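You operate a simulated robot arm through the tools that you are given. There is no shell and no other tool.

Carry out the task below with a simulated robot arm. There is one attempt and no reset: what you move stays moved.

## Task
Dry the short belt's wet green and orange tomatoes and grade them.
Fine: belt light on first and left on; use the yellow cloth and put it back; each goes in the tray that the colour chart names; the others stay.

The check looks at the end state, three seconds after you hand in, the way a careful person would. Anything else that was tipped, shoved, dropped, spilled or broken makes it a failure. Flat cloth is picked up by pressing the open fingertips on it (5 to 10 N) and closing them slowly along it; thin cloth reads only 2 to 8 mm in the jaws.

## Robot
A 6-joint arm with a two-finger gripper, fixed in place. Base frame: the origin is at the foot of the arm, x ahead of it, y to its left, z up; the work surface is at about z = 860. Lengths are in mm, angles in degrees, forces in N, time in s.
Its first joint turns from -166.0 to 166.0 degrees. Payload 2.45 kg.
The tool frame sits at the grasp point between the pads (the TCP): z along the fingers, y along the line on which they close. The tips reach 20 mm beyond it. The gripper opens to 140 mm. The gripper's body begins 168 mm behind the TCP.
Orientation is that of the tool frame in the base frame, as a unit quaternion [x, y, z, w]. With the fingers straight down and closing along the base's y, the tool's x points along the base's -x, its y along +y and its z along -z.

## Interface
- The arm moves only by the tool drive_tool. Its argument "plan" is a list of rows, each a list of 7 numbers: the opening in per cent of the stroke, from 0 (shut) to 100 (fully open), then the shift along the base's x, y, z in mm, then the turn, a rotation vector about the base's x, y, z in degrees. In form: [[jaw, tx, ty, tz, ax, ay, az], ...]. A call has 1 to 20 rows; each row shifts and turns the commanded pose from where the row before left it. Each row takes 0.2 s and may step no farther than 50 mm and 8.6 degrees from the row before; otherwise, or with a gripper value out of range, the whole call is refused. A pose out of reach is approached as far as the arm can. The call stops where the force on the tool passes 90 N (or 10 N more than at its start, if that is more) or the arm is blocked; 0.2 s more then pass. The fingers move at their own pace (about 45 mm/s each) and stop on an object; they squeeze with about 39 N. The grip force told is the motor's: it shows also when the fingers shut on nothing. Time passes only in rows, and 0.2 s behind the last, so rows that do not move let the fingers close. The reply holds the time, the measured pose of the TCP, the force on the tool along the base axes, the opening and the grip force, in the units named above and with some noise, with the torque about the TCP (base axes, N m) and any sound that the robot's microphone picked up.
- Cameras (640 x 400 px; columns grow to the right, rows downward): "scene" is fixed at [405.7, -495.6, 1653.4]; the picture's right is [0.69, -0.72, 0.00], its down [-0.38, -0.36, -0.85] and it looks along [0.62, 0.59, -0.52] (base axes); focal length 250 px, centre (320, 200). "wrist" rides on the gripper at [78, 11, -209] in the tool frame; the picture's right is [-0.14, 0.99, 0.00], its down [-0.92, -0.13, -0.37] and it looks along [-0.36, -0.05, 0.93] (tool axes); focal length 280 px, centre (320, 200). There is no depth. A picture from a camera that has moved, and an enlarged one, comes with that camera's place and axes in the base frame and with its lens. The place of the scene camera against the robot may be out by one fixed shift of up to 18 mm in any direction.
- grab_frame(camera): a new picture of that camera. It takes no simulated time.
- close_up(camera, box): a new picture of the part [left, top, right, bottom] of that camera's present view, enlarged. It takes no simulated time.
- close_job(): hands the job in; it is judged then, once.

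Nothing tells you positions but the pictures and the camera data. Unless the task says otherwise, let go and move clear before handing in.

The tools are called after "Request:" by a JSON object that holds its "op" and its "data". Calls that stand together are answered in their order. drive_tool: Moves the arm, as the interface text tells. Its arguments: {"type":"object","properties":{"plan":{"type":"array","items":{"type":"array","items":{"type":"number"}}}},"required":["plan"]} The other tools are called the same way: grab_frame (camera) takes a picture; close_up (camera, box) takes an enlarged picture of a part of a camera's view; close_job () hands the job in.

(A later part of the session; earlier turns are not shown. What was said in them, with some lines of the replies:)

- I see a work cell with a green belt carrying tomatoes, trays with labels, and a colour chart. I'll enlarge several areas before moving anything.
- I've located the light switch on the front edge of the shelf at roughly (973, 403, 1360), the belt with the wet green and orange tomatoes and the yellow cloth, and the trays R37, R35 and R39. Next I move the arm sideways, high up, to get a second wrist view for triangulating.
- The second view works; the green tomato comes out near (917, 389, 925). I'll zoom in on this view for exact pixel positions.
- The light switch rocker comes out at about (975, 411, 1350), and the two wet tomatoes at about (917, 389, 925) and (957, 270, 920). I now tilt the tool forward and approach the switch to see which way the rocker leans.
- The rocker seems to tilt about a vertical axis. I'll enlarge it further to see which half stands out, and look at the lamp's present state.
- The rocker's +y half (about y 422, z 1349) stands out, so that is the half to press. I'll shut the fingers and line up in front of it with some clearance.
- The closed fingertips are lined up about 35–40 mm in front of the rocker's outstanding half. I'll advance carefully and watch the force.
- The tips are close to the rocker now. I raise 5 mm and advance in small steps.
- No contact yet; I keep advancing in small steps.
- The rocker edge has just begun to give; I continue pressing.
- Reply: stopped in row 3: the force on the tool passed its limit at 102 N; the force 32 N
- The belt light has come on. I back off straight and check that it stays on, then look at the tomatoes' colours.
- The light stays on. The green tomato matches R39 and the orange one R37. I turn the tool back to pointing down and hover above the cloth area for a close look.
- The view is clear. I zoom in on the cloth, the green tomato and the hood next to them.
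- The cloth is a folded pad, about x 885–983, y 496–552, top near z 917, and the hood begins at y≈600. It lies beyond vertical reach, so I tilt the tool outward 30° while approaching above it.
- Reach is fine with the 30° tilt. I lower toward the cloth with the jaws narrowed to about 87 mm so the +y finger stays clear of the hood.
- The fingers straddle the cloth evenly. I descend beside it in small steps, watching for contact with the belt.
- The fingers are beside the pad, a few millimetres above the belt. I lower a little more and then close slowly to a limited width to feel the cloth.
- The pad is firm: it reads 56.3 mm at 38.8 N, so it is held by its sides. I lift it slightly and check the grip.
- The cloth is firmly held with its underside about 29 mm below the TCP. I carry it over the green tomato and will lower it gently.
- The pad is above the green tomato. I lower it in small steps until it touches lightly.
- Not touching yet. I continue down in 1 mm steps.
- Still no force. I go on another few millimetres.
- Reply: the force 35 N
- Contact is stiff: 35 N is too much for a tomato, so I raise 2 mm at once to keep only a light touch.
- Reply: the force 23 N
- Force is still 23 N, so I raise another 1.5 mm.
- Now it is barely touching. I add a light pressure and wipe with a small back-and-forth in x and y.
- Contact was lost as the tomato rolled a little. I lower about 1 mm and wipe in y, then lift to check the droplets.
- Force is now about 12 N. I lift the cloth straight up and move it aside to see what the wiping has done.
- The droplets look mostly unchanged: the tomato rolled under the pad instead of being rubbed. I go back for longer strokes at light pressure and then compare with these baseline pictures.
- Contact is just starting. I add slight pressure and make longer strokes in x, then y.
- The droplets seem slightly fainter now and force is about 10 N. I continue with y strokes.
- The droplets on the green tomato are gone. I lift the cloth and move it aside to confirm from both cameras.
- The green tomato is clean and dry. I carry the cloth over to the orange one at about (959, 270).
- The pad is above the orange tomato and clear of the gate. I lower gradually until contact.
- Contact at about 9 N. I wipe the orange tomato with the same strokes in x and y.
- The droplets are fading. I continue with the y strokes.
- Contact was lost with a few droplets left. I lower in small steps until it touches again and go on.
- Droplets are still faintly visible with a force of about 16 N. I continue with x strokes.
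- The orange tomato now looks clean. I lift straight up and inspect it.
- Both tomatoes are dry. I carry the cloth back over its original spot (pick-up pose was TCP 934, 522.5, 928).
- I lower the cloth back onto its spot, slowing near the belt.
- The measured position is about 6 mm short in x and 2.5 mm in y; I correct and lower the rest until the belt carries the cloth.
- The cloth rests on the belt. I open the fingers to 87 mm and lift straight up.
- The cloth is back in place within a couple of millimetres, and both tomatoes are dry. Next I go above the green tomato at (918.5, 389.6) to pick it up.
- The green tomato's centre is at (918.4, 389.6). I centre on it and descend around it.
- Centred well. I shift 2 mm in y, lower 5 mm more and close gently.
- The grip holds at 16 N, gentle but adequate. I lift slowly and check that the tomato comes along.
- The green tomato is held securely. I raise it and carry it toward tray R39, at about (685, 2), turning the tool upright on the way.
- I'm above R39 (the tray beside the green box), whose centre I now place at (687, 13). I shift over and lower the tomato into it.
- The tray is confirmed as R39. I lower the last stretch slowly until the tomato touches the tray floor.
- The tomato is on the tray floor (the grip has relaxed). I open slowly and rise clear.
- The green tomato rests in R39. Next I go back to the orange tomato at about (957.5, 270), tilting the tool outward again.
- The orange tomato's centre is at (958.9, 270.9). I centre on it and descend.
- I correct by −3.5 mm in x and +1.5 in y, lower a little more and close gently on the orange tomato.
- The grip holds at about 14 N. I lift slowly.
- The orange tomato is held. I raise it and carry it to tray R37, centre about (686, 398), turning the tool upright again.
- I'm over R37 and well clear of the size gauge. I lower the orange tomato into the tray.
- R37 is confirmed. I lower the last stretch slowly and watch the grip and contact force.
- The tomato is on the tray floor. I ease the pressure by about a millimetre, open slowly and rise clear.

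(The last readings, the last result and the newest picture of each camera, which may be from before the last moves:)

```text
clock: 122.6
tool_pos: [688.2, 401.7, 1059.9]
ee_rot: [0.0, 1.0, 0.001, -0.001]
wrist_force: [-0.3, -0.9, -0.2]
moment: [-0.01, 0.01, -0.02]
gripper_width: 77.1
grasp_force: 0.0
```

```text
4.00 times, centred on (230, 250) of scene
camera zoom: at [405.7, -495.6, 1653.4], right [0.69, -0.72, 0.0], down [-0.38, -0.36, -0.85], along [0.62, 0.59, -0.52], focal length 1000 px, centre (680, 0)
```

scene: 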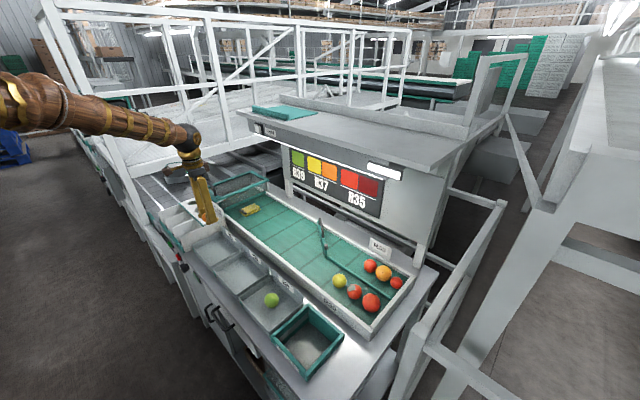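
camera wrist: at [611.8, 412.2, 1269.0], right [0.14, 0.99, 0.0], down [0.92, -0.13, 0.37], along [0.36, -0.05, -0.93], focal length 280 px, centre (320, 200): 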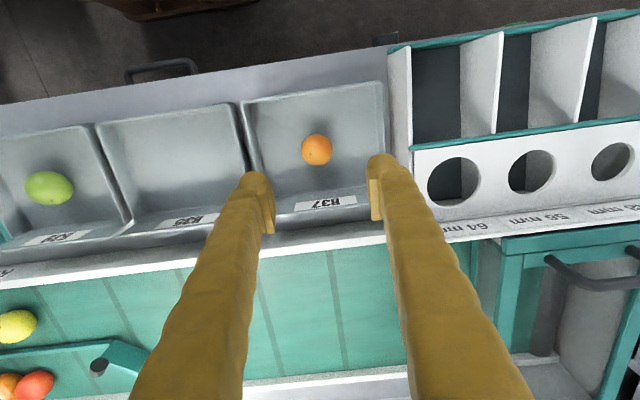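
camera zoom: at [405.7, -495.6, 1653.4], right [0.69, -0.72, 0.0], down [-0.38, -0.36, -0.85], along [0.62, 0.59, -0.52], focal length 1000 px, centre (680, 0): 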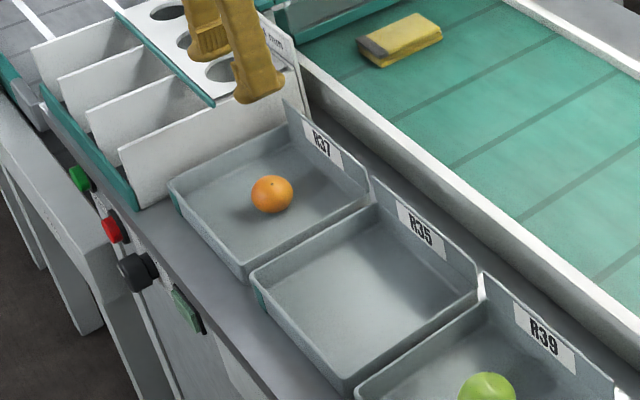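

Both tomatoes are in their trays. I retreat upward and back, then check the whole scene before handing in.

Request:
{"op": "drive_tool", "data": {"plan": [[55, 0, 0, 40, 0, 0, 0], [55, 0, 0, 40, 0, 0, 0], [55, 0, 0, 40, 0, 0, 0], [55, 0, -5, 40, 0, 0, 0], [55, -10, -20, 40, 0, 0, 0], [55, -15, -30, 40, 0, 0, 0], [55, -15, -35, 40, 0, 0, 0], [55, -15, -35, 40, 0, 0, 0], [55, -15, -35, 40, 0, 0, 0], [55, -15, -35, 30, 0, 0, 0], [55, 0, 0, 0, 0, 0, 0], [55, 0, 0, 0, 0, 0, 0]]}}

Request:
{"op": "grab_frame", "data": {"camera": "scene"}}

Request:
{"op": "grab_frame", "data": {"camera": "wrist"}}

Request:
{"op": "close_up", "data": {"camera": "scene", "box": [230, 190, 310, 240]}}

Request:
{"op": "close_up", "data": {"camera": "scene", "box": [310, 240, 420, 320]}}

Request:
{"op": "close_up", "data": {"camera": "scene", "box": [170, 210, 330, 330]}}

Request:
{"op": "close_up", "data": {"camera": "scene", "box": [240, 100, 400, 215]}}

```text
refused: row 6 steps farther than a row can; nothing moved
```

```text
taken
```

scene: 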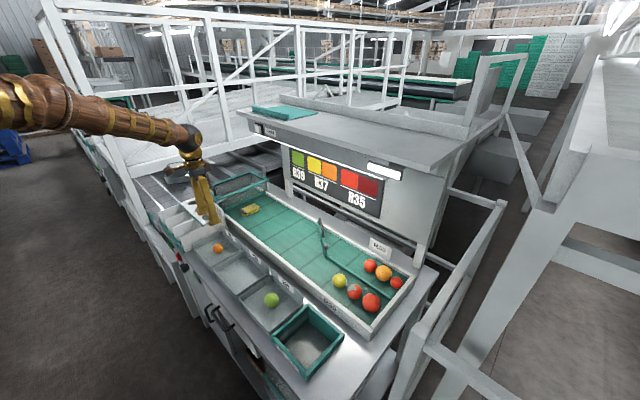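

```text
taken
camera wrist: at [611.8, 412.2, 1269.0], right [0.14, 0.99, 0.0], down [0.92, -0.13, 0.37], along [0.36, -0.05, -0.93], focal length 280 px, centre (320, 200)
```

wrist: 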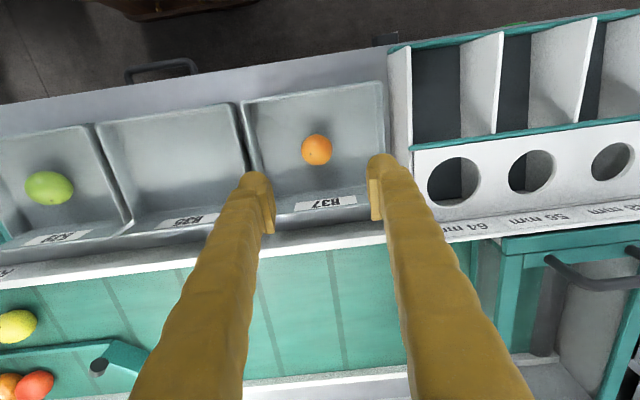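

```text
8.00 times, centred on (270, 215) of scene
camera zoom: at [405.7, -495.6, 1653.4], right [0.69, -0.72, 0.0], down [-0.38, -0.36, -0.85], along [0.62, 0.59, -0.52], focal length 2000 px, centre (720, 80)
```

zoom: 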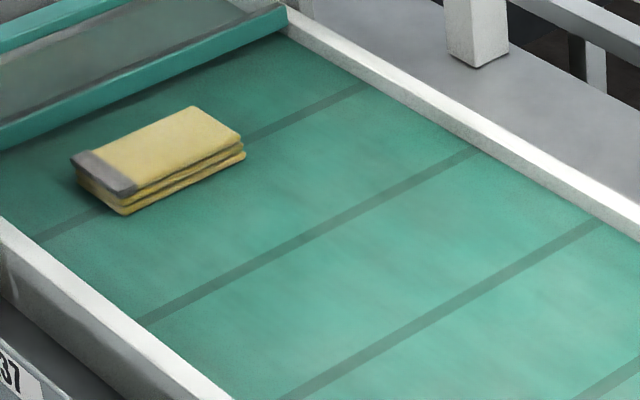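

```text
5.00 times, centred on (365, 280) of scene
camera zoom: at [405.7, -495.6, 1653.4], right [0.69, -0.72, 0.0], down [-0.38, -0.36, -0.85], along [0.62, 0.59, -0.52], focal length 1250 px, centre (95, -200)
```

zoom: 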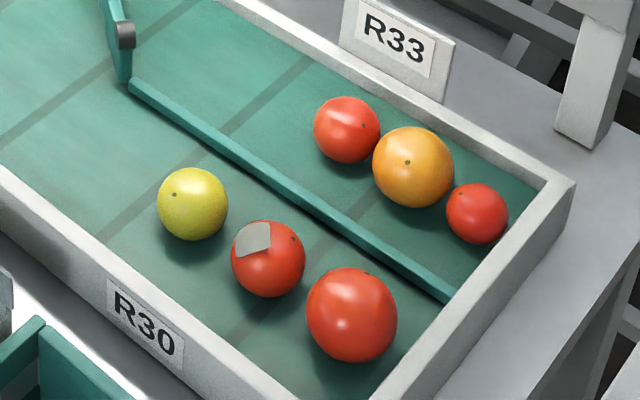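

```text
3.33 times, centred on (250, 270) of scene
camera zoom: at [405.7, -495.6, 1653.4], right [0.69, -0.72, 0.0], down [-0.38, -0.36, -0.85], along [0.62, 0.59, -0.52], focal length 833 px, centre (553, -33)
```

zoom: 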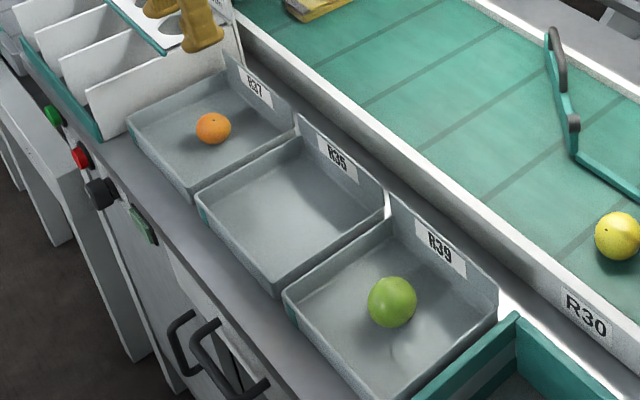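

```text
3.48 times, centred on (320, 158) of scene
camera zoom: at [405.7, -495.6, 1653.4], right [0.69, -0.72, 0.0], down [-0.38, -0.36, -0.85], along [0.62, 0.59, -0.52], focal length 869 px, centre (320, 348)
```

zoom: 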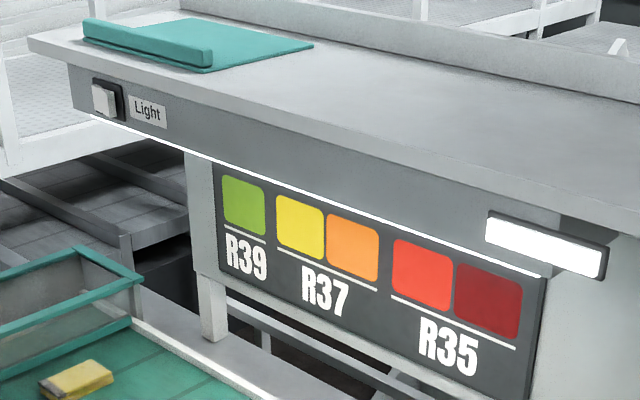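

Everything looks right: light on, cloth back, both tomatoes dry in their trays, the others untouched. The retreat was refused for a too-long row, so I repeat it with smaller steps.

Request:
{"op": "drive_tool", "data": {"plan": [[55, 0, 0, 40, 0, 0, 0], [55, 0, 0, 40, 0, 0, 0], [55, 0, 0, 40, 0, 0, 0], [55, 0, 0, 40, 0, 0, 0], [55, 0, 0, 40, 0, 0, 0], [55, -10, -20, 30, 0, 0, 0], [55, -15, -30, 20, 0, 0, 0], [55, -15, -35, 10, 0, 0, 0], [55, -15, -35, 0, 0, 0, 0], [55, 0, 0, 0, 0, 0, 0], [55, 0, 0, 0, 0, 0, 0]]}}

Request:
{"op": "grab_frame", "data": {"camera": "scene"}}

Request:
{"op": "grab_frame", "data": {"camera": "wrist"}}

Request:
{"op": "close_up", "data": {"camera": "scene", "box": [190, 230, 310, 320]}}

```text
clock: 125.0
tool_pos: [633.3, 278.3, 1316.2]
ee_rot: [0.0, 1.0, 0.001, -0.001]
wrist_force: [0.3, 0.4, 0.5]
moment: [0.03, 0.02, -0.02]
gripper_width: 77.1
grasp_force: 0.0
```

```text
taken
```

scene: 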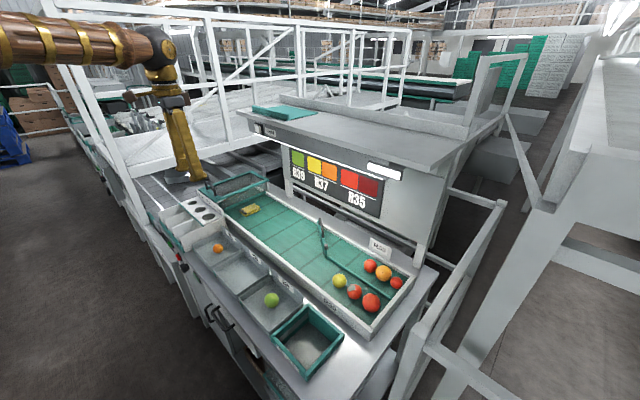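

```text
taken
camera wrist: at [557.0, 290.0, 1526.4], right [0.14, 0.99, 0.0], down [0.92, -0.13, 0.37], along [0.36, -0.05, -0.93], focal length 280 px, centre (320, 200)
```

wrist: 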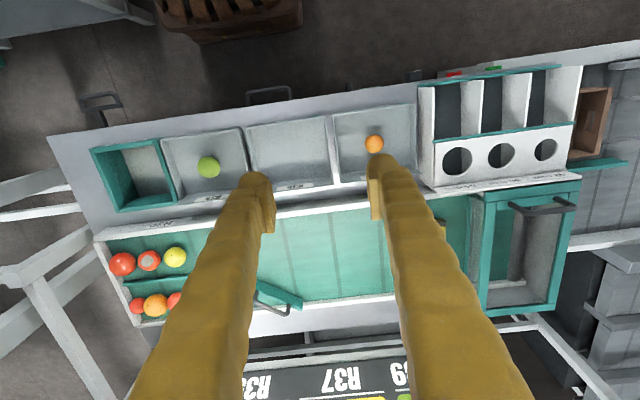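

```text
4.44 times, centred on (250, 275) of scene
camera zoom: at [405.7, -495.6, 1653.4], right [0.69, -0.72, 0.0], down [-0.38, -0.36, -0.85], along [0.62, 0.59, -0.52], focal length 1111 px, centre (631, -133)
```

zoom: 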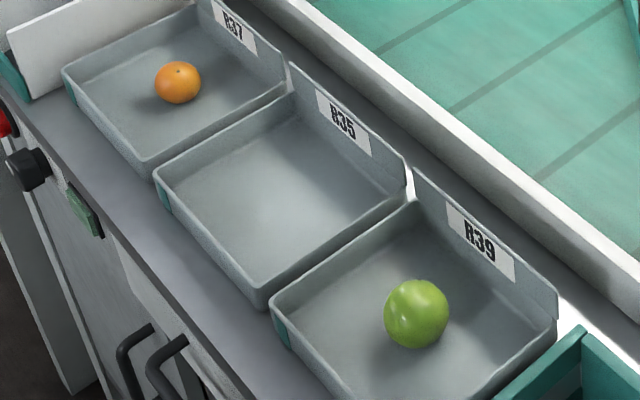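

The arm is clear and the light is on. The dry green tomato is in R39, the dry orange one in R37, the cloth is back in its place and the other tomatoes haven't moved. I hand in the job.

Request:
{"op": "close_job", "data": {}}

```text
The job is handed in.
```

The job is handed in, and the final pictures showed everything as the task asked. I haven't seen the result of the check.

- **Light:** I switched the belt light on first. It was still on when I handed in.
- **Drying:** I wiped the green and the orange tomato with the yellow cloth until no droplets showed in either camera. Pressing down on the green one briefly reached about 35 N before I eased off; I saw no mark on it.
- **Cloth:** The cloth is back on the belt, about 2 mm from where it started.
- **Grading:** The green tomato is in tray R39 and the orange one in tray R37, as the colour chart names.
- **The rest:** The six tomatoes in the R30 and R33 sections look unmoved, and I saw nothing tipped, dropped or spilled. The gripper is empty and clear of the bench.
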